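You operate a simulated robot arm through the tools that you are given. There is no shell and no other tool.

Carry out the task below with a simulated two-armed robot. There is one attempt and no reset: what you move stays moved.

TASK
Run the pump on the test mat through the job on its sheet.
Fine: rate and volume as on the sheet with that pump's number; let it finish.
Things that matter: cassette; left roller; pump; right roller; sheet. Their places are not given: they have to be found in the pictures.

It is judged by the outcome, as a careful person would: the job done as asked, and still so three seconds after it is handed in. It fails if anything else is knocked over, pushed out of place, dropped, spilled or broken. Flat cloth is picked up by pressing the open fingertips on it (5 to 10 N) and closing them slowly along it; thin cloth reads only 2 to 8 mm in the jaws.

THE ROBOT
Two 7-joint arms with fingered hands on one trunk that stands fixed in place. Base frame: the origin is at the foot of the trunk, x ahead of it, y to its left, z up; the work surface is at about z = 880. Lengths are in mm, angles in rad, forces in N, time in s.
The left shoulder is at [70, 142, 1289], the right one opposite. With the tool pointing down near the work surface each hand reaches from about 100 to 780 mm from the base axis, measured 20 degrees to its own side. Payload 3.6 kg a hand.
Tool frame (each hand has its own): the origin (TCP) lies between the finger pads and is the grasp point; the fingertips stand 25 mm ahead of it; z points along the fingers, y is the line along which they close. The gripper opens to 88 mm; its body begins 29 mm behind the TCP. The gripper is a hand of 5 fingers: y runs from the thumb to the fingers, the wrist lies at [-13, -97, -162] in the tool frame, and closing takes about 1.5 s.
Orientation is that of the tool frame in the base frame, as a unit quaternion [x, y, z, w]. With the fingers straight down and the wrist toward the robot, the tool's x, y and z point along [0, 1, 0], [1, 0, 0] and [0, 0, -1] of the base frame.

THE INTERFACE
- The arms move only by the tool servo_tool. It takes "left_series", "right_series" or both (then of equal length, played together; a hand with none holds still); each is a list of rows, each a list of 6 numbers: the shift along the tool's x, y, z in units of 300 mm (1.0 is 300 mm), then the turn, a rotation vector about the tool's x, y, z in units of 120 degrees (1.0 is 120 degrees). In form: [[x, y, z, wx, wy, wz], ...]. A call has 1 to 20 rows; each row is the pose to reach, as a shift and turn from the pose commanded when the call began, along the tool's axes at that moment. "left_hand" and "right_hand" are, for a hand that has rows, the gripper command, from -1 (fully open) to 1 (shut), values between in proportion, set as the call begins (left out, the last holds). A call with a number of a shift or a turn outside -1 to 1 is refused whole. Rows are played at 5 a second. More than 50 mm and 0.15 rad between two rows, or a gripper value outside its range, and nothing of the call is played. Where a pose cannot be reached the arm comes as near as it can. A force on the tool above 40 N (or 10 N above the force at the start of the call, whichever is more), or a blocked arm, ends the call early, and 0.2 s more pass. Each finger travels about 72 mm/s and halts on what it meets, pressing with about 23 N; the grip force reading is that of the motor and also rises with nothing between the fingers. The clock runs only during rows and for 0.2 s after the last one: add rows that repeat a pose to give the fingers time. The reply holds the time, the measured pose of the TCP, the force on the tool along the base axes, the opening and the grip force, in the units named above and with some noise, with the torque about the TCP (base axes, N m) and any sound that the robot's microphone picked up.
- Cameras (640 x 400 px; columns grow to the right, rows downward): "scene" is now at [127.7, 19.7, 1500.9]; the picture's right is [0.24, -0.97, 0.00], its down [-0.70, -0.18, -0.69] and it looks along [0.67, 0.17, -0.72] (base axes); focal length 371 px, centre (320, 200). "left" rides on the left gripper at [-59, -79, -105] in its tool frame; the picture's right is [-0.73, -0.32, 0.61], its down [0.62, -0.68, 0.38] and it looks along [0.29, 0.66, 0.70] (tool axes); focal length 234 px, centre (320, 200). "right" rides on the right gripper at [59, -79, -105] in its tool frame; the picture's right is [-0.73, 0.32, -0.61], its down [-0.62, -0.68, 0.38] and it looks along [-0.29, 0.66, 0.70] (tool axes); focal length 234 px, centre (320, 200).
- snapshot(camera): a new picture of that camera. The clock stands still meanwhile.
- raise_lower(by): slides the trunk up (or, below 0, down) by that many mm; the arms and the scene camera ride with it, the base frame stays. It gives what a move gives, with no picture.
- curl_fingers(index, middle, ring, little, thumb_bend, thumb_turn, hand): sets how far each is bent, from 0 (flat) to 100 (curled in); at 30 the hand is open as for a grip, at 70 the pads meet at the TCP. One left out holds its place. A second passes; each finger stops where it meets its share of the squeeze, and holds until it gets a number again. A gripper value or a shape takes the hand back. It gives what a move gives, with no picture; readings hold the bend of each and the force on index, middle, ring, little, thumb and palm. thumb_turn goes from beside the hand (0) to across from the fingers (100), as for a grip.
- grasp_type(shape, hand): the hand has 5 fingers and takes this shape, open, in about a second: jaw (thumb against the fingers, like two jaws); tri (thumb and two fingers); tip (a fingertip pinch); poke (one finger out to press); point (the index stretched); flat (the hand flat); cup (the hand cupped); fist (a fist). The gripper value then closes the fingers along that shape, each until it touches; the sizes above hold for jaw. It gives what a move gives, with no picture.
- aim_head(pan, tilt): turns the head with the scene camera to pan (to the left, within 1.501 rad either way) and tilt (down, from -0.506 to 1.204), counted from straight ahead of the robot. It gives what a move gives.
- pixel_to_xyz(camera, pixels): for up to 12 pixels [column, row] of the newest picture of that camera ("zoom" is the newest enlarged one), the place [x, y, z] in the base frame of the surface seen there, good to about 2 mm. The clock stands still meanwhile.
- inspect(camera, box): a new picture of the part [left, top, right, bottom] of that camera's present view, enlarged. The clock stands still meanwhile.
- close_job(): hands the job in; it is judged then, once.

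Leave the grippers open and the arms clear of the work at the hand-in unless told otherwise.

The tools are called after "Request:" by a JSON object that holds its "op" and its "data". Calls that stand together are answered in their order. servo_tool: Moves the arms, as the interface text tells. Its arguments: {"type":"object","properties":{"left_series":{"type":"array"},"left_hand":{"type":"number"},"right_series":{"type":"array"},"right_hand":{"type":"number"}},"required":[]} The other tools are called the same way: raise_lower (by) moves the trunk up or down; grasp_type (shape, hand) gives the hand a shape; curl_fingers (index, middle, ring, little, thumb_bend, thumb_turn, hand) moves the fingers one by one; aim_head (pan, tilt) turns the head that bears the scene camera; snapshot (camera) takes a picture; pixel_to_xyz (camera, pixels) gives the place of the surface under pixels of a picture; inspect (camera, box) takes an enlarged picture of a part of a camera's view; close_job () hands the job in.

At the start:

```text
clock: 0.0
left_ee_pos: [416.8, 263.8, 1194.8]
left_orientation: [0.707, 0.707, 0.001, 0.0]
left_contact_force: [0.2, -1.5, -0.1]
left_torque: [-0.02, 0.02, -0.03]
left_gripper_width: 87.5
left_grasp_force: 0.1
left_shape: jaw
left_bend: [30.0, 30.0, 30.0, 30.0, 30.0, 98.0]
left_finger forces: [0.1, 0.0, 0.0, 0.0, 0.0, 0.0]
right_ee_pos: [560.8, -105.8, 1170.1]
right_orientation: [0.708, 0.707, 0.0, 0.0]
right_contact_force: [0.8, -0.9, -0.4]
right_torque: [-0.03, 0.01, -0.02]
right_gripper_width: 87.5
right_grasp_force: 0.1
right_shape: jaw
right_bend: [30.0, 30.0, 30.0, 30.0, 30.0, 98.0]
right_finger forces: [0.0, 0.0, 0.1, 0.0, 0.1, 0.0]
trunk travel left (down, up): [-825.0, 115.0]
head pan, tilt (commanded): [0.246, 0.808]
```

scene: 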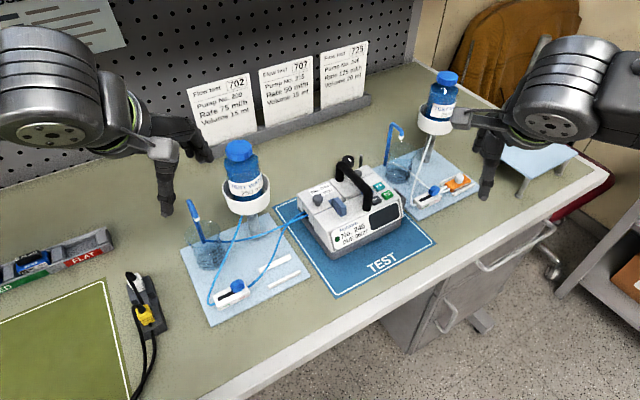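
right: 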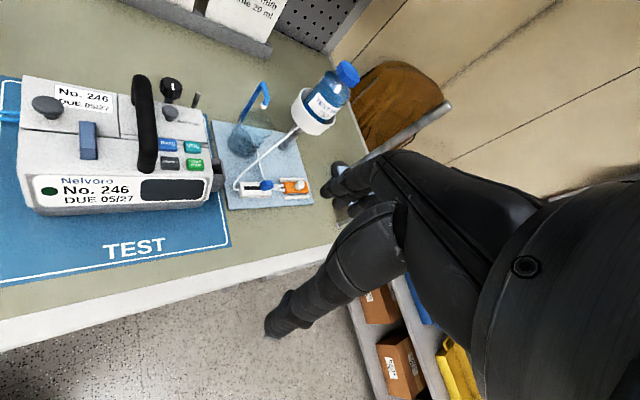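
left: 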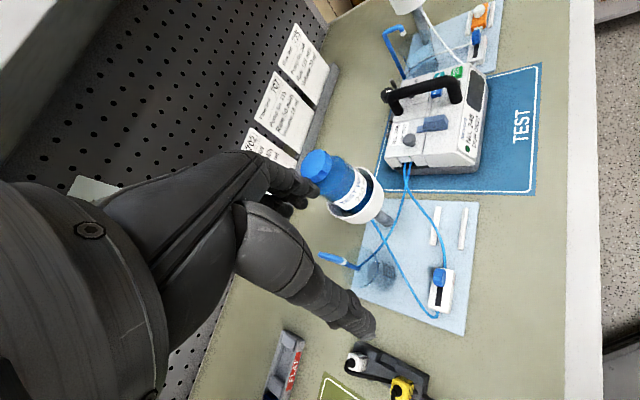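

I see a pump labelled No. 246 on the blue TEST mat, with three sheets behind it (702, 707, 728). I'll enlarge the sheets, the pump and the surroundings so I can read them.

Request:
{"op": "inspect", "data": {"camera": "scene", "box": [180, 40, 380, 165]}}

Request:
{"op": "inspect", "data": {"camera": "scene", "box": [280, 150, 440, 250]}}

Request:
{"op": "inspect", "data": {"camera": "right", "box": [0, 60, 320, 260]}}

Request:
{"op": "inspect", "data": {"camera": "left", "box": [320, 0, 560, 150]}}

Request:
{"op": "inspect", "data": {"camera": "scene", "box": [0, 0, 160, 100]}}

```text
3.20 times, centred on (280, 102) of scene
```

zoom: 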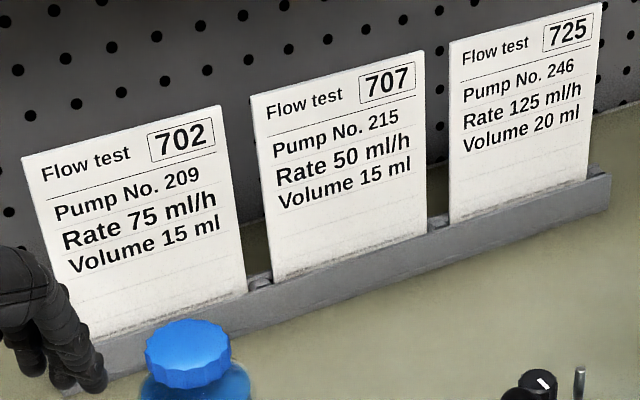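

```text
4.00 times, centred on (360, 200) of scene
```

zoom: 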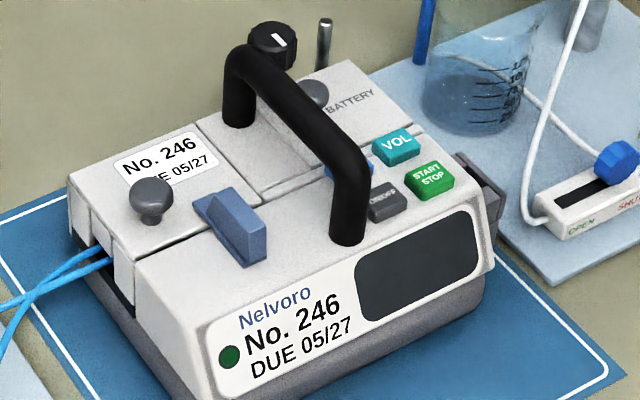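

```text
2.00 times, centred on (160, 160) of right
```

zoom: 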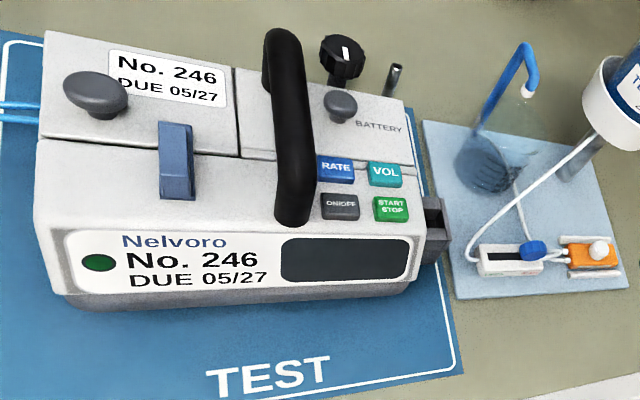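

```text
2.67 times, centred on (440, 75) of left
```

zoom: 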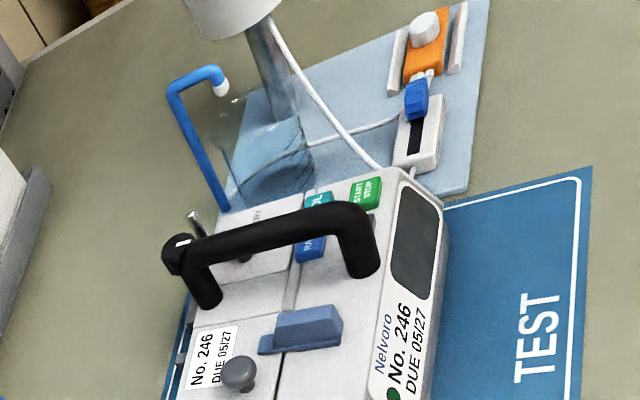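

```text
4.00 times, centred on (80, 50) of scene
```

zoom: 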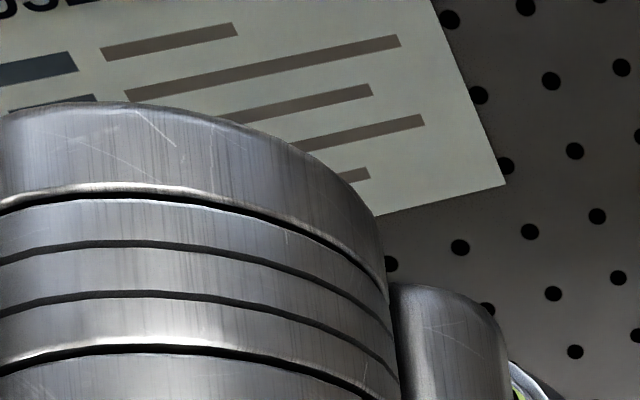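

The sheet for pump No. 246 is 725: rate 125 ml/h, volume 20 ml. A wall notice at the top left is partly hidden. I'll turn the head left to read it and see the rest of the bench.

Request:
{"op": "aim_head", "data": {"pan": 0.8, "tilt": 0.4}}

Request:
{"op": "snapshot", "data": {"camera": "scene"}}

```text
clock: 1.0
left_ee_pos: [415.3, 264.2, 1195.3]
left_orientation: [0.706, 0.708, 0.0, 0.0]
left_contact_force: [0.4, -1.2, -0.2]
left_torque: [0.02, 0.03, -0.01]
left_gripper_width: 87.6
left_grasp_force: 0.1
left_shape: jaw
left_bend: [30.0, 30.0, 30.0, 30.0, 30.0, 98.0]
left_finger forces: [0.1, 0.0, 0.0, 0.0, 0.1, 0.0]
right_ee_pos: [561.4, -105.0, 1170.1]
right_orientation: [0.708, 0.707, -0.001, 0.0]
right_contact_force: [0.9, -0.2, 0.2]
right_torque: [0.0, 0.04, 0.0]
right_gripper_width: 87.6
right_grasp_force: 0.1
right_shape: jaw
right_bend: [30.0, 30.0, 30.0, 30.0, 30.0, 98.0]
right_finger forces: [0.1, 0.0, 0.0, 0.1, 0.0, 0.0]
trunk travel left (down, up): [-825.0, 115.0]
head pan, tilt (commanded): [0.799, 0.4]
```

```text
taken
```

scene: 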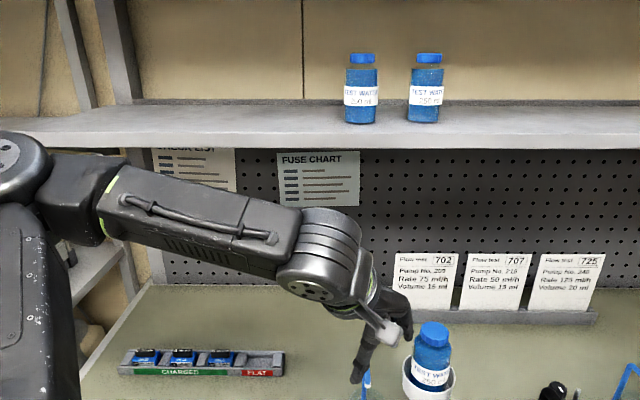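

Request:
{"op": "inspect", "data": {"camera": "scene", "box": [140, 140, 380, 290]}}

Request:
{"op": "inspect", "data": {"camera": "scene", "box": [80, 320, 320, 400]}}

Request:
{"op": "aim_head", "data": {"pan": 0.7, "tilt": 0.95}}

Request:
{"op": "snapshot", "data": {"camera": "scene"}}

```text
2.67 times, centred on (260, 215) of scene
```

zoom: 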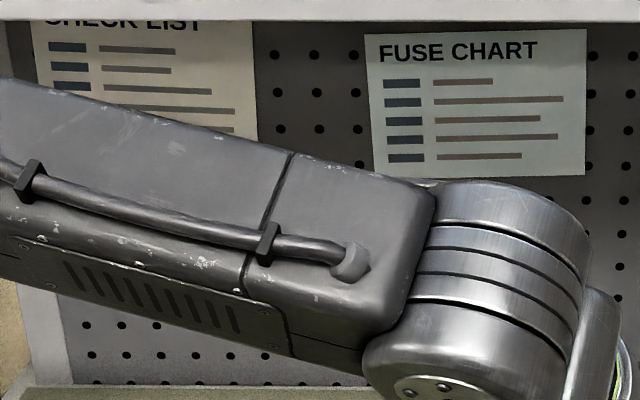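

```text
2.67 times, centred on (200, 360) of scene
```

zoom: 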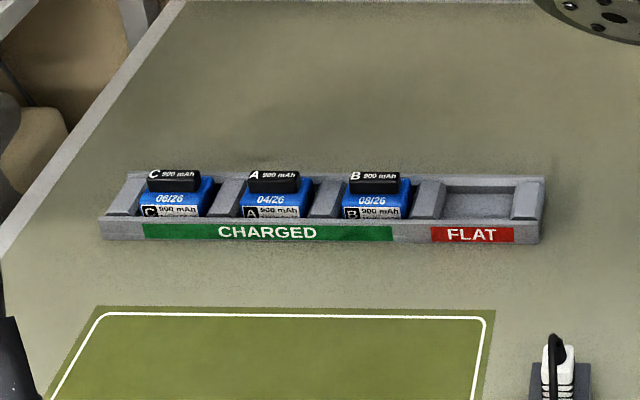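

```text
clock: 1.9
left_ee_pos: [416.0, 263.9, 1195.8]
left_orientation: [0.707, 0.707, 0.0, -0.001]
left_contact_force: [-0.2, -0.5, -0.1]
left_torque: [-0.02, -0.02, -0.02]
left_gripper_width: 87.8
left_grasp_force: 0.1
left_shape: jaw
left_bend: [30.0, 30.0, 30.0, 30.0, 30.0, 98.0]
left_finger forces: [0.0, 0.0, 0.0, 0.1, 0.0, 0.0]
right_ee_pos: [560.8, -105.2, 1170.4]
right_orientation: [0.708, 0.706, 0.0, 0.0]
right_contact_force: [0.0, 0.7, 0.6]
right_torque: [0.01, -0.03, 0.02]
right_gripper_width: 87.8
right_grasp_force: 0.1
right_shape: jaw
right_bend: [30.0, 30.0, 30.0, 30.0, 30.0, 98.0]
right_finger forces: [0.0, 0.1, 0.1, 0.0, 0.1, 0.0]
trunk travel left (down, up): [-825.0, 115.0]
head pan, tilt (commanded): [0.7, 0.949]
```

```text
taken
```

scene: 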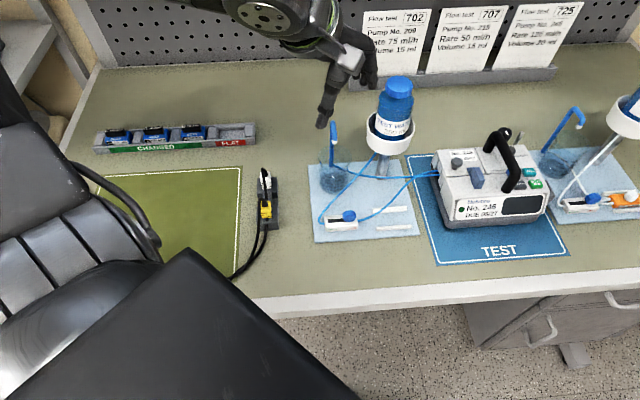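

The notices on the wall are generic. The bench has a battery rack, a green mat, a connector block, two tubing sets and the pump. I'll aim the head at the pump for close views.

Request:
{"op": "aim_head", "data": {"pan": 0.25, "tilt": 0.95}}

Request:
{"op": "snapshot", "data": {"camera": "scene"}}

Request:
{"op": "inspect", "data": {"camera": "scene", "box": [280, 110, 440, 210]}}

Request:
{"op": "inspect", "data": {"camera": "scene", "box": [160, 130, 320, 280]}}

Request:
{"op": "inspect", "data": {"camera": "scene", "box": [370, 60, 500, 180]}}

```text
clock: 2.8
left_ee_pos: [416.6, 262.7, 1195.6]
left_orientation: [0.706, 0.708, 0.001, 0.0]
left_contact_force: [0.3, 0.8, 0.0]
left_torque: [-0.06, 0.01, -0.02]
left_gripper_width: 87.6
left_grasp_force: 0.0
left_shape: jaw
left_bend: [30.0, 30.0, 30.0, 30.0, 30.0, 98.0]
left_finger forces: [0.1, 0.0, 0.0, 0.0, 0.0, 0.1]
right_ee_pos: [561.8, -105.8, 1169.5]
right_orientation: [0.708, 0.707, 0.0, 0.0]
right_contact_force: [-0.3, 0.8, 0.1]
right_torque: [-0.01, 0.0, 0.02]
right_gripper_width: 87.7
right_grasp_force: 0.0
right_shape: jaw
right_bend: [30.0, 30.0, 30.0, 30.0, 30.0, 98.0]
right_finger forces: [0.0, 0.0, 0.1, 0.0, 0.0, 0.0]
trunk travel left (down, up): [-825.0, 115.0]
head pan, tilt (commanded): [0.25, 0.949]
```

```text
taken
```

scene: 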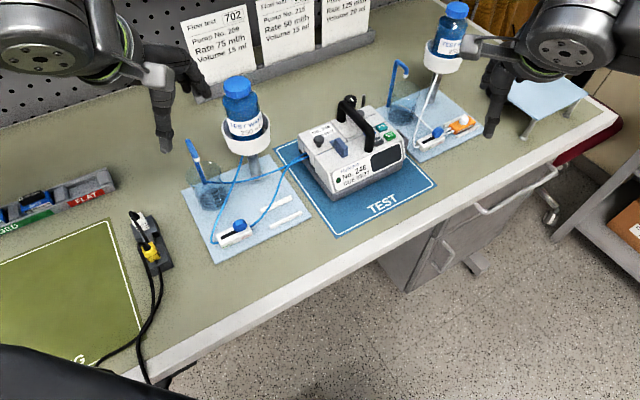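

```text
4.00 times, centred on (360, 160) of scene
```

zoom: 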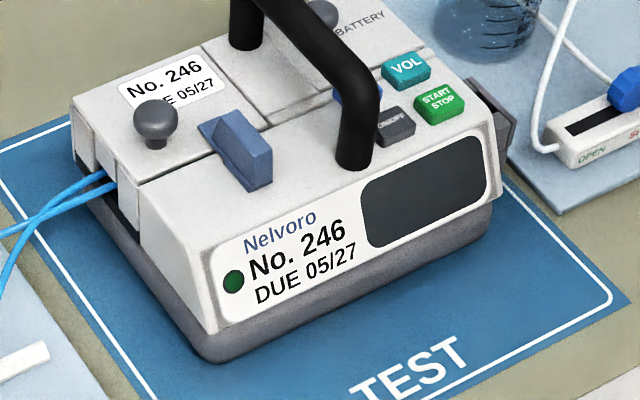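

```text
2.67 times, centred on (240, 205) of scene
```

zoom: 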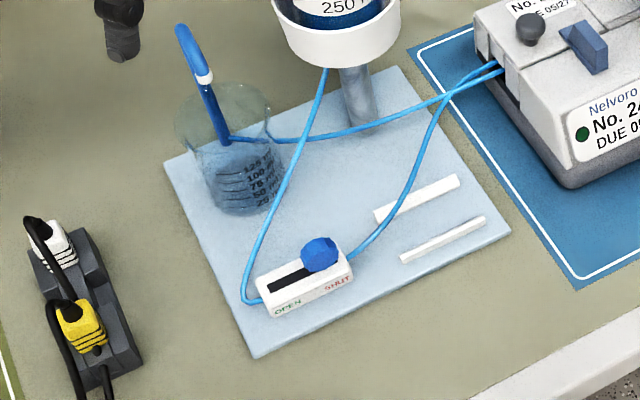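

```text
3.33 times, centred on (435, 120) of scene
```

zoom: 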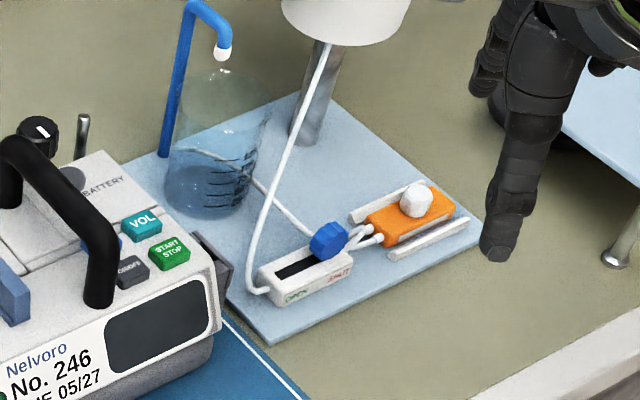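

The left set's blue lines run into the pump's left side, and its roller is at SHUT. The right set (white lines, orange cassette) sits in its holder with its roller also at SHUT. The pump is off. I'll measure positions on an enlarged pump view.

Request:
{"op": "inspect", "data": {"camera": "scene", "box": [290, 90, 418, 205]}}

```text
3.48 times, centred on (354, 148) of scene
```

zoom: 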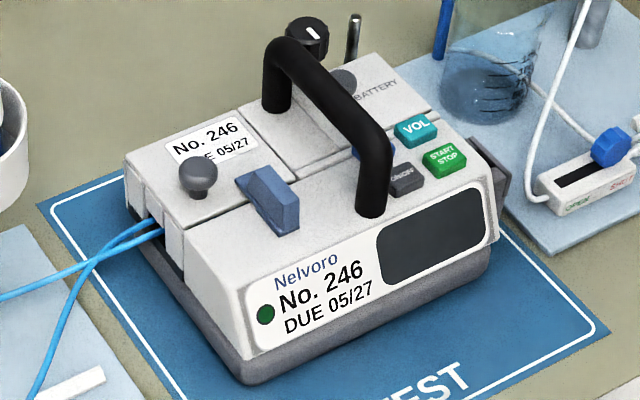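

I'll read the positions of the buttons, door knob, slide, handle, screen, dial and front corners.

Request:
{"op": "pixel_to_xyz", "data": {"camera": "zoom", "pixels": [[198, 166], [275, 188], [286, 208], [403, 174], [416, 127], [445, 155], [359, 154], [370, 125], [290, 50], [308, 30], [265, 314], [432, 235]]}}

Request:
{"op": "pixel_to_xyz", "data": {"camera": "zoom", "pixels": [[190, 238], [128, 158], [490, 165], [250, 350], [480, 280], [220, 210], [160, 225], [175, 240], [300, 260], [355, 20], [350, 80], [500, 180]]}}

```text
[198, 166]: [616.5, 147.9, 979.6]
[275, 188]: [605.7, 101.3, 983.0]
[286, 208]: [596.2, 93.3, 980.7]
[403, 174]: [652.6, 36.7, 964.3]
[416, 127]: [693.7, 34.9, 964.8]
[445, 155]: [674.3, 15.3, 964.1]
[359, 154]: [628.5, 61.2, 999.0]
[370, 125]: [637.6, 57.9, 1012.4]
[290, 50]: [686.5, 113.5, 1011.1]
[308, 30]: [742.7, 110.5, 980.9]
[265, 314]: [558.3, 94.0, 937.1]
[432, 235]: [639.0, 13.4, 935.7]
```

```text
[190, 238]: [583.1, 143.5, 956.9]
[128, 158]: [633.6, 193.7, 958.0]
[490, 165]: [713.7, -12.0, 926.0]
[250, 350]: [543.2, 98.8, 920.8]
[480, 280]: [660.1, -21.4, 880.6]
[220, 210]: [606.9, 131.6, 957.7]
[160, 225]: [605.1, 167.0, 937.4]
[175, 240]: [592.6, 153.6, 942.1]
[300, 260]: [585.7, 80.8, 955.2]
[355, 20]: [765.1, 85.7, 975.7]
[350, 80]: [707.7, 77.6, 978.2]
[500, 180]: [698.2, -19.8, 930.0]
```

The pump is turned about 45° from the base axes; call u = pump's right (0.707,-0.707) and v = pump's back (0.707,0.707). Before moving I'll zoom the wrist cameras on the pump's left side, the door and the left roller.

Request:
{"op": "inspect", "data": {"camera": "left", "box": [370, 60, 500, 200]}}

Request:
{"op": "inspect", "data": {"camera": "left", "box": [300, 180, 500, 340]}}

Request:
{"op": "inspect", "data": {"camera": "right", "box": [60, 60, 220, 160]}}

```text
2.86 times, centred on (435, 130) of left
```

zoom: 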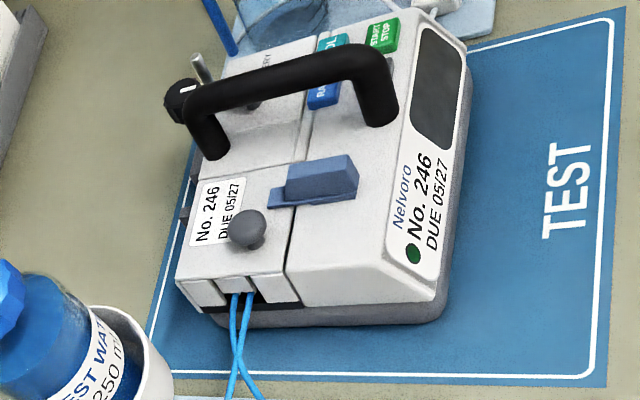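

```text
2.50 times, centred on (400, 260) of left
```

zoom: 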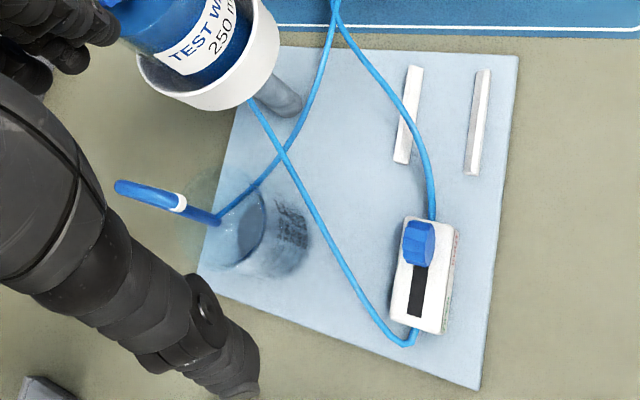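

```text
4.00 times, centred on (140, 110) of right
```

zoom: 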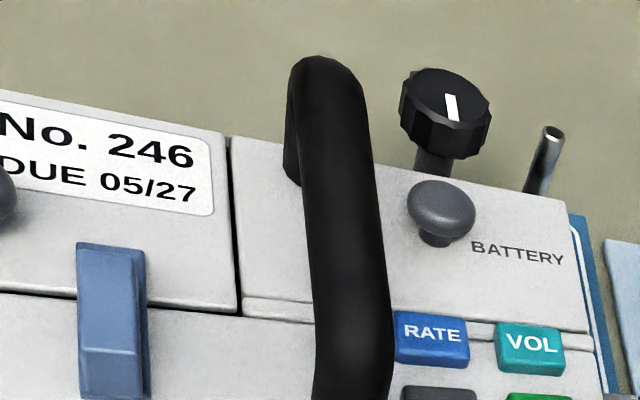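

The latch slide bridges door and body, so the door is latched with the blue cassette lines inside. The right hand is the one for the buttons, so I'll give it the poke shape and see where the fingertip sits.

Request:
{"op": "grasp_type", "data": {"hand": "right", "shape": "poke"}}

Request:
{"op": "aim_head", "data": {"pan": 0.05, "tilt": 0.8}}

Request:
{"op": "snapshot", "data": {"camera": "scene"}}

Request:
{"op": "snapshot", "data": {"camera": "right"}}

```text
clock: 3.7
left_ee_pos: [416.5, 264.7, 1195.0]
left_orientation: [0.706, 0.708, 0.0, 0.0]
left_contact_force: [0.5, -0.1, 0.2]
left_torque: [0.0, -0.03, 0.03]
left_gripper_width: 87.7
left_grasp_force: 0.1
left_shape: jaw
left_bend: [30.0, 30.0, 30.0, 30.0, 30.0, 98.0]
left_finger forces: [0.1, 0.0, 0.0, 0.0, 0.0, 0.0]
right_ee_pos: [560.9, -106.6, 1170.4]
right_orientation: [0.707, 0.707, -0.001, -0.001]
right_contact_force: [1.2, -0.3, -1.0]
right_torque: [0.0, -0.01, -0.03]
right_gripper_width: 0.0
right_grasp_force: 0.1
right_shape: poke
right_bend: [70.0, 70.0, 99.0, 99.0, 100.0, 100.0]
right_finger forces: [0.0, 0.1, 0.0, 0.1, 0.1, 0.0]
trunk travel left (down, up): [-825.0, 115.0]
head pan, tilt (commanded): [0.25, 0.949]
```

```text
clock: 4.5
left_ee_pos: [416.4, 264.0, 1196.0]
left_orientation: [0.706, 0.708, 0.0, 0.0]
left_contact_force: [0.2, 0.0, 0.6]
left_torque: [-0.06, 0.0, 0.0]
left_gripper_width: 87.9
left_grasp_force: 0.1
left_shape: jaw
left_bend: [30.0, 30.0, 30.0, 30.0, 30.0, 98.0]
left_finger forces: [0.1, 0.0, 0.0, 0.0, 0.0, 0.0]
right_ee_pos: [561.2, -105.2, 1171.9]
right_orientation: [0.708, 0.707, 0.0, 0.0]
right_contact_force: [-0.1, 0.4, -0.3]
right_torque: [-0.01, -0.03, -0.03]
right_gripper_width: 0.3
right_grasp_force: 0.1
right_shape: poke
right_bend: [70.0, 70.0, 99.0, 99.0, 100.0, 100.0]
right_finger forces: [0.0, 0.1, 0.1, 0.0, 0.0, 0.0]
trunk travel left (down, up): [-825.0, 115.0]
head pan, tilt (commanded): [0.051, 0.799]
```

```text
taken
```

scene: 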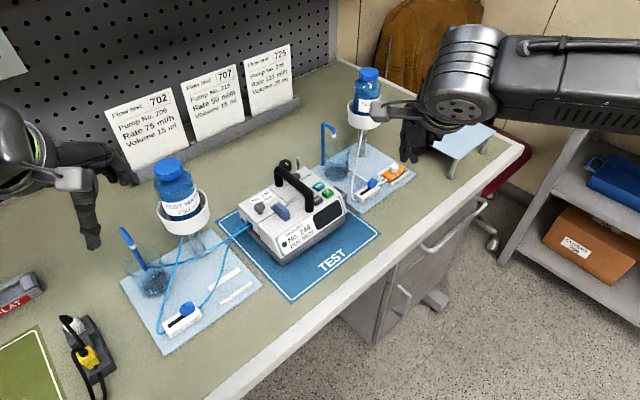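

```text
taken
```

right: 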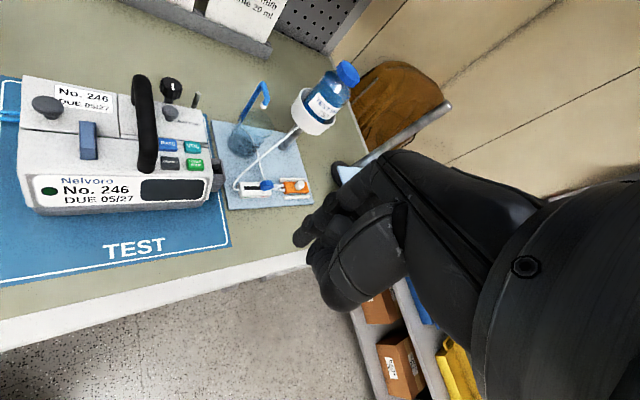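

In the poke shape I see dark fingers at about (300-360, 200-310) in the right view. I'll zoom in on them, then try the point shape to compare.

Request:
{"op": "inspect", "data": {"camera": "right", "box": [270, 140, 450, 320]}}

Request:
{"op": "inspect", "data": {"camera": "scene", "box": [360, 70, 480, 180]}}

Request:
{"op": "grasp_type", "data": {"hand": "right", "shape": "point"}}

Request:
{"op": "inspect", "data": {"camera": "right", "box": [240, 120, 450, 320]}}

Request:
{"op": "inspect", "data": {"camera": "scene", "box": [360, 70, 480, 180]}}

```text
2.22 times, centred on (360, 230) of right
```

zoom: 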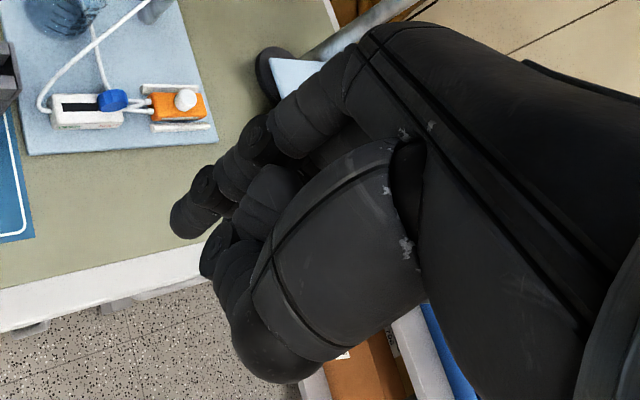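

```text
3.64 times, centred on (420, 125) of scene
```

zoom: 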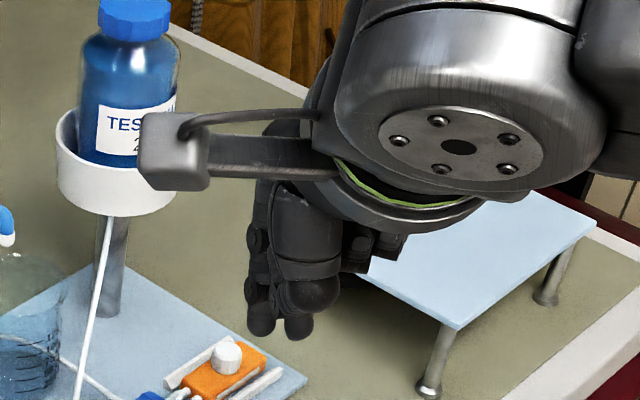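

```text
clock: 5.4
left_ee_pos: [416.2, 263.9, 1194.1]
left_orientation: [0.707, 0.707, 0.0, 0.0]
left_contact_force: [0.7, 0.7, 0.8]
left_torque: [-0.01, 0.02, -0.03]
left_gripper_width: 87.9
left_grasp_force: 0.1
left_shape: jaw
left_bend: [30.0, 30.0, 30.0, 30.0, 30.0, 98.0]
left_finger forces: [0.0, 0.0, 0.0, 0.0, 0.0, 0.0]
right_ee_pos: [560.9, -104.9, 1170.0]
right_orientation: [0.708, 0.706, 0.0, 0.0]
right_contact_force: [0.8, 0.7, 0.3]
right_torque: [-0.02, -0.02, 0.01]
right_gripper_width: 0.0
right_grasp_force: 0.1
right_shape: point
right_bend: [20.0, 100.0, 100.0, 100.0, 98.0, 88.0]
right_finger forces: [0.0, 0.1, 0.0, 0.0, 0.0, 0.1]
trunk travel left (down, up): [-825.0, 115.0]
head pan, tilt (commanded): [0.051, 0.799]
```

```text
2.00 times, centred on (345, 220) of right
```

zoom: 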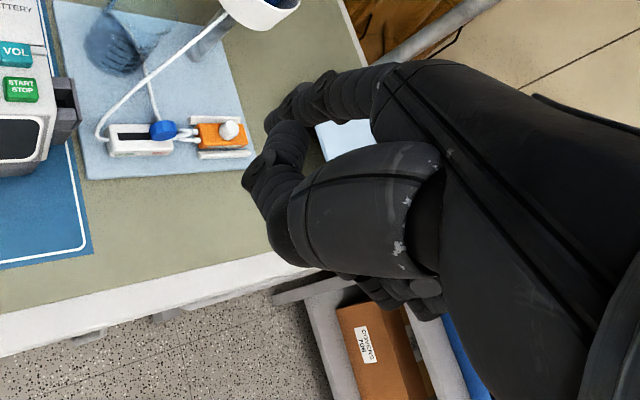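

```text
3.64 times, centred on (420, 125) of scene
```

zoom: 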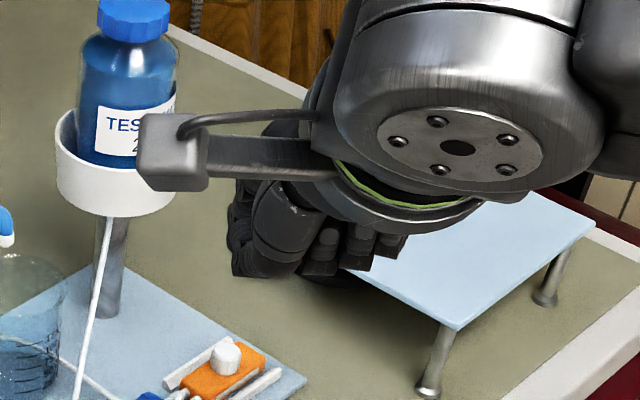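

In the point shape two dark digits protrude at about (280,110) and (250,180) of the right zoom. I'll retake that zoom and query positions to work out which is the index.

Request:
{"op": "inspect", "data": {"camera": "right", "box": [240, 120, 450, 320]}}

Request:
{"op": "pixel_to_xyz", "data": {"camera": "zoom", "pixels": [[272, 120], [290, 97], [320, 90], [380, 85], [250, 182], [270, 150], [295, 135], [270, 210], [290, 240], [350, 190], [370, 290], [430, 285]]}}

```text
2.00 times, centred on (345, 220) of right
```

zoom: 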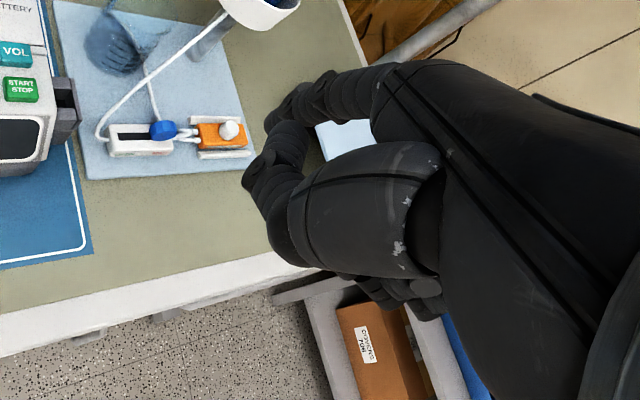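

```text
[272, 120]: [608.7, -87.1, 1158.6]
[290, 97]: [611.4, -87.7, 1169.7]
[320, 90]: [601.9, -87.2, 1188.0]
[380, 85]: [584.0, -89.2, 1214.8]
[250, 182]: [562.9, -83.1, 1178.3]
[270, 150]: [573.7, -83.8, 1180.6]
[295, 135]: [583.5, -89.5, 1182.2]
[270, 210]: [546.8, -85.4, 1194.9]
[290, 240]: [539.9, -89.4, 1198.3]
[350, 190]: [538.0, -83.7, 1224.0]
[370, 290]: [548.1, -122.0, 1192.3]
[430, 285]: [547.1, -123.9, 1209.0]
```

The index finger runs from about (575,-90,1225) to a tip near (609,-87,1157), so it leans 24° off tool z with its tip about 48 mm ahead along tool y. Before moving I'll locate the bottles and the left and right clamp rollers.

Request:
{"op": "snapshot", "data": {"camera": "scene"}}

Request:
{"op": "pixel_to_xyz", "data": {"camera": "scene", "pixels": [[369, 74], [369, 95], [362, 120], [172, 165], [178, 205], [186, 308], [180, 322], [372, 183], [391, 171], [328, 125], [124, 232], [300, 178]]}}

Request:
{"op": "inspect", "data": {"camera": "scene", "box": [110, 240, 270, 360]}}

```text
taken
```

scene: 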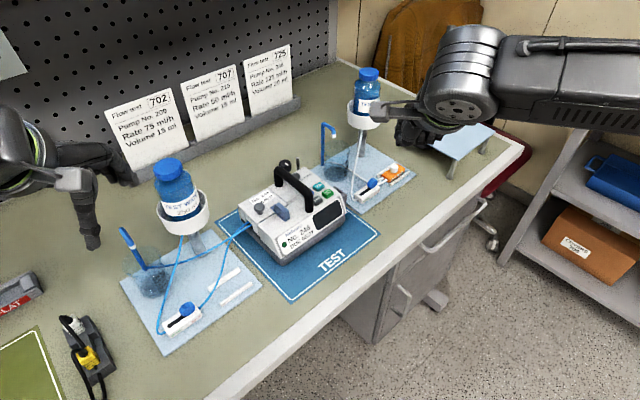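

```text
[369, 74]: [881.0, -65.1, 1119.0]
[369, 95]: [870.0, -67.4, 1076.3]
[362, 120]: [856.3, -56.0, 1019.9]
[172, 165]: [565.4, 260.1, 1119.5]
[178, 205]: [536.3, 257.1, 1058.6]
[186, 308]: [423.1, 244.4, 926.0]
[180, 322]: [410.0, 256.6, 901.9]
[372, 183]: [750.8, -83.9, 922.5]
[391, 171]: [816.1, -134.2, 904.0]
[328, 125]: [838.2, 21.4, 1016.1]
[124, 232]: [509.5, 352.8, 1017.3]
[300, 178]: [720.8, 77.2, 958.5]
```

```text
3.33 times, centred on (190, 300) of scene
```

zoom: 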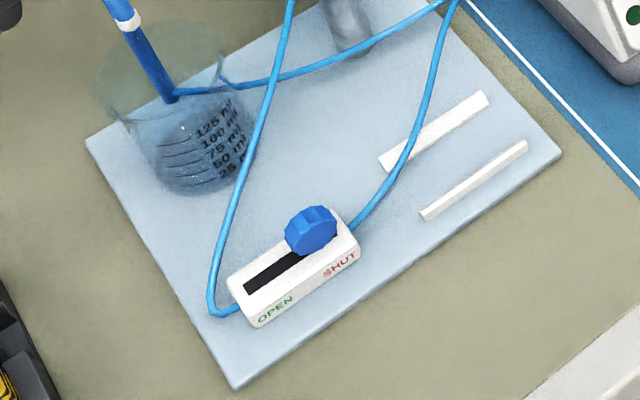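

Both bottles and the clamps are located. Now I'll measure the left clamp and its roller on this zoom.

Request:
{"op": "pixel_to_xyz", "data": {"camera": "zoom", "pixels": [[312, 212], [320, 235], [290, 235], [335, 225], [262, 278], [250, 287], [230, 280], [256, 325], [360, 250], [340, 208], [190, 340], [300, 270]]}}

```text
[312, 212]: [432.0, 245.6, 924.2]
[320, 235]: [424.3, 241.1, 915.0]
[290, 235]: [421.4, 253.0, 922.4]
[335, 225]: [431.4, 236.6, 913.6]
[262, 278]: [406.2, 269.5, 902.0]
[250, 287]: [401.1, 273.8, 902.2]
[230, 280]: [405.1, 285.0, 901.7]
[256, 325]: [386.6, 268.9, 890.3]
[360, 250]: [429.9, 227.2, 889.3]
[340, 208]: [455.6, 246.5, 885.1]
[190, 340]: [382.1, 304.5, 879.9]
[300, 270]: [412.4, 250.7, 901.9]
```

The left clamp slot runs from SHUT near (431,242) to OPEN near (402,273), i.e. along -u, with the roller top at z≈924. First the pump: I'll yaw the right hand 45° so its index sits beside the handle and the wrist stays in front of the pump.

Request:
{"op": "servo_tool", "data": {"right_series": [[0, 0, 0, 0, 0, -0.0625], [0, 0, 0, 0, 0, -0.125], [0, 0, 0, 0, 0, -0.1875], [0, 0, 0, 0, 0, -0.25], [0, 0, 0, 0, 0, -0.3125], [0, 0, 0, 0, 0, -0.375], [0, 0, 0, 0, 0, -0.375]]}}

```text
clock: 7.0
left_ee_pos: [416.4, 263.6, 1194.7]
left_orientation: [0.706, 0.708, 0.0, -0.001]
left_contact_force: [0.6, 0.5, 0.1]
left_torque: [0.01, 0.01, -0.01]
left_gripper_width: 87.5
left_grasp_force: 0.1
left_shape: jaw
left_bend: [30.0, 30.0, 30.0, 30.0, 30.0, 98.0]
left_finger forces: [0.1, 0.0, 0.0, 0.0, 0.0, 0.0]
right_ee_pos: [561.4, -104.9, 1169.5]
right_orientation: [0.382, 0.924, 0.0, 0.0]
right_contact_force: [-0.8, 0.5, -0.3]
right_torque: [0.02, 0.02, 0.0]
right_gripper_width: 0.1
right_grasp_force: 0.1
right_shape: point
right_bend: [20.0, 100.0, 100.0, 100.0, 98.0, 88.0]
right_finger forces: [0.0, 0.1, 0.1, 0.0, 0.0, 0.0]
trunk travel left (down, up): [-825.0, 115.0]
head pan, tilt (commanded): [0.051, 0.799]
```

The yaw is right: tool x now points along (-0.71,0.71,0). Next I'll tilt 24° about tool x so the index points straight down.

Request:
{"op": "servo_tool", "data": {"right_series": [[0, 0, 0, 0.0667, 0, 0], [0, 0, 0, 0.1333, 0, 0], [0, 0, 0, 0.2, 0, 0], [0, 0, 0, 0.2, 0, 0]]}}

Request:
{"op": "snapshot", "data": {"camera": "scene"}}

Request:
{"op": "snapshot", "data": {"camera": "right"}}

```text
clock: 8.0
left_ee_pos: [416.7, 262.6, 1195.6]
left_orientation: [0.707, 0.707, -0.001, 0.0]
left_contact_force: [0.8, -0.4, 0.6]
left_torque: [-0.04, -0.01, -0.01]
left_gripper_width: 87.6
left_grasp_force: 0.1
left_shape: jaw
left_bend: [30.0, 30.0, 30.0, 30.0, 30.0, 98.0]
left_finger forces: [0.1, 0.1, 0.1, 0.1, 0.1, 0.0]
right_ee_pos: [562.3, -106.2, 1170.5]
right_orientation: [0.375, 0.903, -0.193, -0.08]
right_contact_force: [0.0, -0.3, -1.0]
right_torque: [0.02, 0.0, -0.02]
right_gripper_width: 0.0
right_grasp_force: 0.1
right_shape: point
right_bend: [20.0, 100.0, 100.0, 100.0, 98.0, 88.0]
right_finger forces: [0.0, 0.0, 0.1, 0.1, 0.0, 0.1]
trunk travel left (down, up): [-825.0, 115.0]
head pan, tilt (commanded): [0.051, 0.799]
```

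```text
taken
```

scene: 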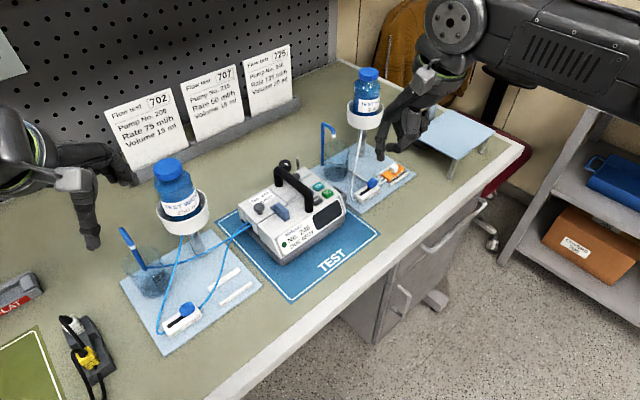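

```text
taken
```

right: 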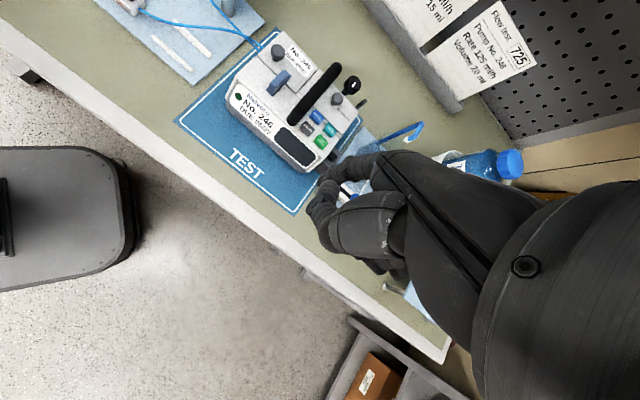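

The index now hangs down near (382,150) in the scene view. I'll zoom in and measure its tip.

Request:
{"op": "inspect", "data": {"camera": "scene", "box": [350, 80, 450, 170]}}

Request:
{"op": "pixel_to_xyz", "data": {"camera": "scene", "pixels": [[380, 155], [381, 150], [383, 143], [386, 130], [406, 155], [400, 150], [378, 155], [382, 157]]}}

Request:
{"op": "inspect", "data": {"camera": "right", "box": [290, 130, 430, 270]}}

```text
4.44 times, centred on (400, 125) of scene
```

zoom: 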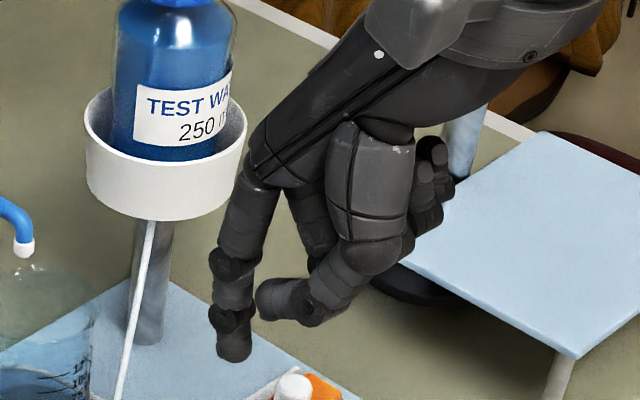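

```text
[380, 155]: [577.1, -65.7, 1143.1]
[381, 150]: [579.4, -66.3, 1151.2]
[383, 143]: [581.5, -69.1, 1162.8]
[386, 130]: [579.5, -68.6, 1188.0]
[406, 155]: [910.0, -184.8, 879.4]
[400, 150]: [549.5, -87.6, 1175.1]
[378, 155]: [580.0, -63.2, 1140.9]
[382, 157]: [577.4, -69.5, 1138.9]
```

```text
2.86 times, centred on (360, 200) of right
```

zoom: 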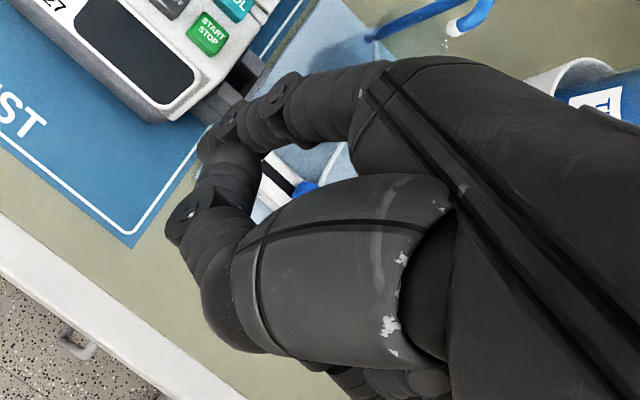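

The index is now vertical with its tip near (585,-68,1135), i.e. TCP + (23,38,-35). I'll move to hover about 45 mm above START at (674,15), leaning the hand 8° away from the handle on the way.

Request:
{"op": "servo_tool", "data": {"right_series": [[-0.005, 0.0907, 0.0368, 0, 0.0101, -0.0045], [-0.0101, 0.1814, 0.0737, 0, 0.0203, -0.009], [-0.0151, 0.2721, 0.1105, 0, 0.0304, -0.0135], [-0.0201, 0.3629, 0.1473, 0, 0.0406, -0.018], [-0.0252, 0.4536, 0.1842, 0, 0.0507, -0.0226], [-0.0302, 0.5443, 0.221, 0, 0.0609, -0.0271], [-0.0302, 0.5443, 0.221, 0, 0.0609, -0.0271]]}}

Request:
{"op": "aim_head", "data": {"pan": 0.1, "tilt": 0.85}}

Request:
{"op": "snapshot", "data": {"camera": "scene"}}

Request:
{"op": "inspect", "data": {"camera": "scene", "box": [230, 90, 390, 210]}}

Request:
{"op": "snapshot", "data": {"camera": "right"}}

```text
clock: 9.6
left_ee_pos: [416.9, 262.4, 1196.1]
left_orientation: [0.706, 0.708, 0.0, 0.0]
left_contact_force: [0.0, -0.8, -0.2]
left_torque: [0.03, -0.01, -0.01]
left_gripper_width: 87.8
left_grasp_force: 0.2
left_shape: jaw
left_bend: [30.0, 30.0, 30.0, 30.0, 30.0, 98.0]
left_finger forces: [0.0, 0.0, 0.0, 0.0, 0.0, 0.0]
right_ee_pos: [641.0, -33.1, 1046.6]
right_orientation: [0.359, 0.907, -0.164, -0.143]
right_contact_force: [0.4, 0.0, -0.1]
right_torque: [0.01, -0.02, 0.0]
right_gripper_width: 0.0
right_grasp_force: 0.0
right_shape: point
right_bend: [20.0, 100.0, 100.0, 100.0, 98.0, 88.0]
right_finger forces: [0.0, 0.0, 0.1, 0.1, 0.0, 0.0]
right hand out of reach, approached as far as the arm can: row 6, 7
trunk travel left (down, up): [-825.0, 115.0]
head pan, tilt (commanded): [0.051, 0.799]
```

```text
clock: 10.2
left_ee_pos: [417.9, 264.0, 1195.4]
left_orientation: [0.706, 0.708, -0.001, -0.001]
left_contact_force: [-0.1, -0.2, 0.6]
left_torque: [0.01, 0.01, 0.02]
left_gripper_width: 87.5
left_grasp_force: 0.1
left_shape: jaw
left_bend: [30.0, 30.0, 30.0, 30.0, 30.0, 98.0]
left_finger forces: [0.0, 0.0, 0.0, 0.0, 0.0, 0.0]
right_ee_pos: [642.3, -31.8, 1047.6]
right_orientation: [0.361, 0.907, -0.165, -0.143]
right_contact_force: [0.7, -0.3, -0.8]
right_torque: [0.0, -0.01, 0.01]
right_gripper_width: 0.0
right_grasp_force: 0.2
right_shape: point
right_bend: [20.0, 100.0, 100.0, 100.0, 98.0, 88.0]
right_finger forces: [0.1, 0.0, 0.0, 0.1, 0.1, 0.0]
trunk travel left (down, up): [-825.0, 115.0]
head pan, tilt (commanded): [0.099, 0.85]
```

```text
taken
```

scene: 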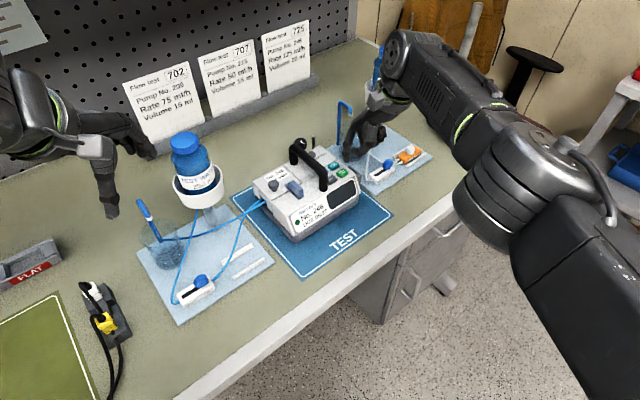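

```text
3.33 times, centred on (310, 150) of scene
```

zoom: 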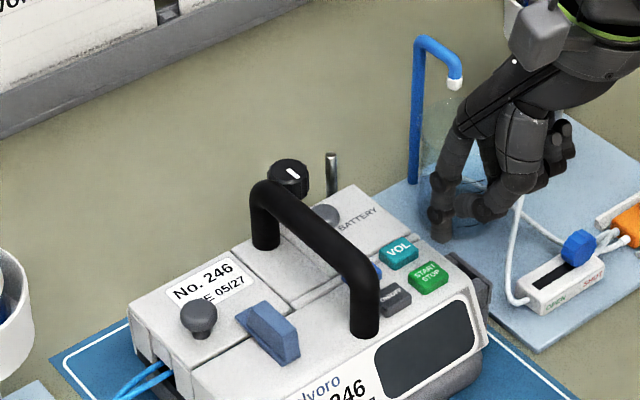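

```text
taken
```

right: 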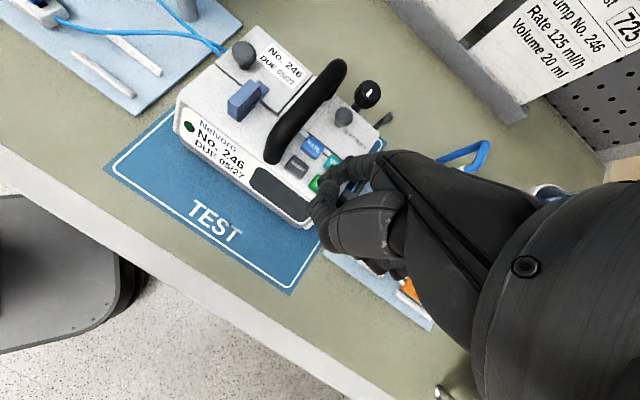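

The arm stopped short: with this tilt the wrist sits too far out. I'll take out most of the tilt (15° back), which pulls the wrist toward me, and see where the hand settles.

Request:
{"op": "servo_tool", "data": {"right_series": [[0, 0, 0, -0.0417, 0, 0], [0, 0, 0, -0.0833, 0, 0], [0, 0, 0, -0.125, 0, 0], [0, 0, 0, -0.125, 0, 0]]}}

Request:
{"op": "inspect", "data": {"camera": "scene", "box": [230, 90, 390, 210]}}

```text
clock: 11.2
left_ee_pos: [417.0, 263.3, 1195.4]
left_orientation: [0.707, 0.708, 0.0, 0.001]
left_contact_force: [-0.5, -0.2, 0.7]
left_torque: [-0.02, 0.01, -0.01]
left_gripper_width: 87.5
left_grasp_force: 0.1
left_shape: jaw
left_bend: [30.0, 30.0, 30.0, 30.0, 30.0, 98.0]
left_finger forces: [0.1, 0.1, 0.1, 0.0, 0.0, 0.0]
right_ee_pos: [641.6, -30.9, 1046.6]
right_orientation: [0.376, 0.921, -0.047, -0.094]
right_contact_force: [0.0, -0.1, 0.1]
right_torque: [0.0, 0.0, 0.02]
right_gripper_width: 0.0
right_grasp_force: 0.0
right_shape: point
right_bend: [20.0, 100.0, 100.0, 100.0, 98.0, 88.0]
right_finger forces: [0.0, 0.1, 0.0, 0.1, 0.0, 0.0]
trunk travel left (down, up): [-825.0, 115.0]
head pan, tilt (commanded): [0.099, 0.85]
```

```text
3.33 times, centred on (310, 150) of scene
```

zoom: 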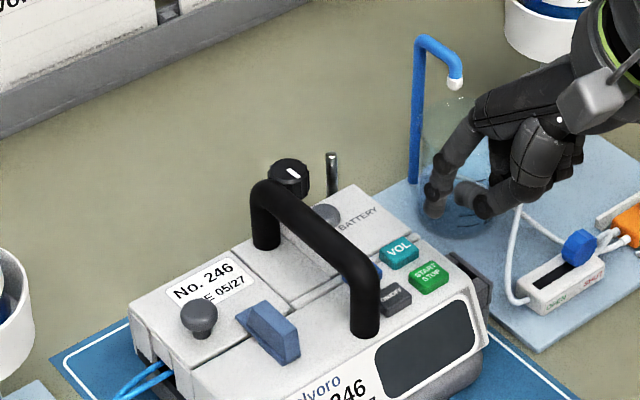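

The hand held its place at (641.6,-30.9,1046.6) with the smaller tilt. I'll measure the index tip, now near (433,210) in the zoom.

Request:
{"op": "pixel_to_xyz", "data": {"camera": "zoom", "pixels": [[433, 214], [433, 206], [433, 198], [440, 180], [465, 195], [480, 205], [398, 252], [430, 277], [396, 297], [375, 272], [360, 265], [290, 172]]}}

```text
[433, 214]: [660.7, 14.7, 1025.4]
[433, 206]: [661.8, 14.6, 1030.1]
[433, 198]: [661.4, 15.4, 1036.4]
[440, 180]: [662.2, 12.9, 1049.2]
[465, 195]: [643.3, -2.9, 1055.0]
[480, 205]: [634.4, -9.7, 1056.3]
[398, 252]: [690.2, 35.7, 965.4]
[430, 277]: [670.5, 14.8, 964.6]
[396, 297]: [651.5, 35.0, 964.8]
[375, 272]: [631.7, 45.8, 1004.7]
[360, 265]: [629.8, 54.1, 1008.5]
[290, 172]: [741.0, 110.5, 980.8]
```

The tip is at about (669,14,1025), matching my offset of (26.5,45.3,-21) from the TCP. Next I'll shift over ON/OFF at (652,36), biased 2 mm away from the handle, staying at this height.

Request:
{"op": "servo_tool", "data": {"right_series": [[0.0405, 0.0072, 0.0045, 0, 0, 0], [0.0811, 0.0145, 0.0091, 0, 0, 0], [0.0811, 0.0145, 0.0091, 0, 0, 0]]}}

Request:
{"op": "inspect", "data": {"camera": "scene", "box": [240, 90, 380, 195]}}

Request:
{"op": "snapshot", "data": {"camera": "right"}}

Request:
{"op": "inspect", "data": {"camera": "left", "box": [370, 0, 510, 110]}}

```text
clock: 12.0
left_ee_pos: [415.9, 263.6, 1196.0]
left_orientation: [0.707, 0.708, 0.001, 0.0]
left_contact_force: [-0.5, 0.4, -0.8]
left_torque: [0.0, 0.0, -0.02]
left_gripper_width: 87.6
left_grasp_force: 0.1
left_shape: jaw
left_bend: [30.0, 30.0, 30.0, 30.0, 30.0, 98.0]
left_finger forces: [0.0, 0.0, 0.0, 0.0, 0.0, 0.1]
right_ee_pos: [626.7, -10.6, 1046.9]
right_orientation: [0.375, 0.921, -0.046, -0.094]
right_contact_force: [-0.5, 0.5, 0.0]
right_torque: [0.0, -0.01, -0.02]
right_gripper_width: 0.0
right_grasp_force: 0.1
right_shape: point
right_bend: [20.0, 100.0, 100.0, 100.0, 98.0, 88.0]
right_finger forces: [0.1, 0.0, 0.0, 0.1, 0.0, 0.0]
trunk travel left (down, up): [-825.0, 115.0]
head pan, tilt (commanded): [0.099, 0.85]
```

```text
3.81 times, centred on (310, 142) of scene
```

zoom: 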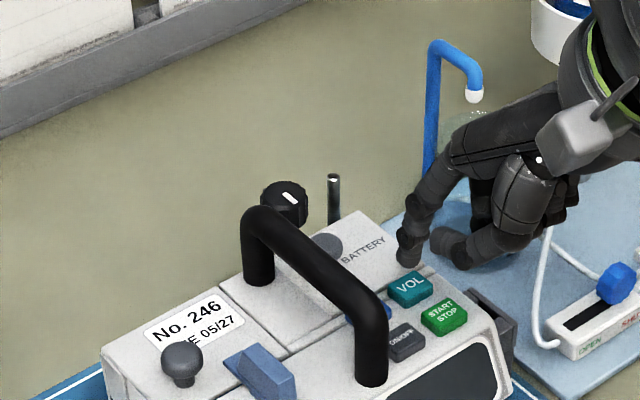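

```text
taken
```

right: 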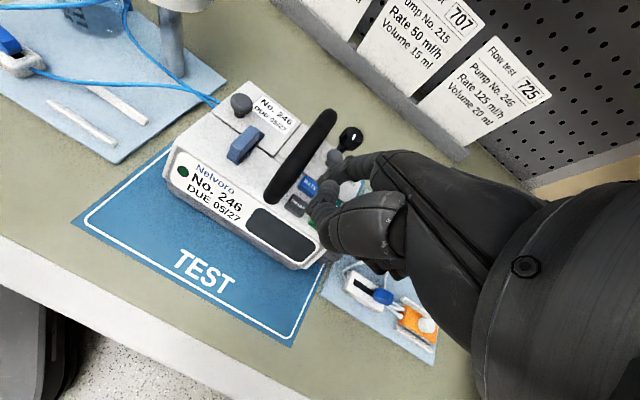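

```text
3.64 times, centred on (440, 55) of left
```

zoom: 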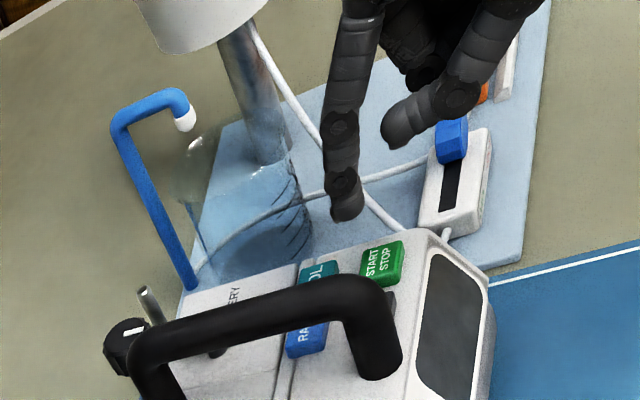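

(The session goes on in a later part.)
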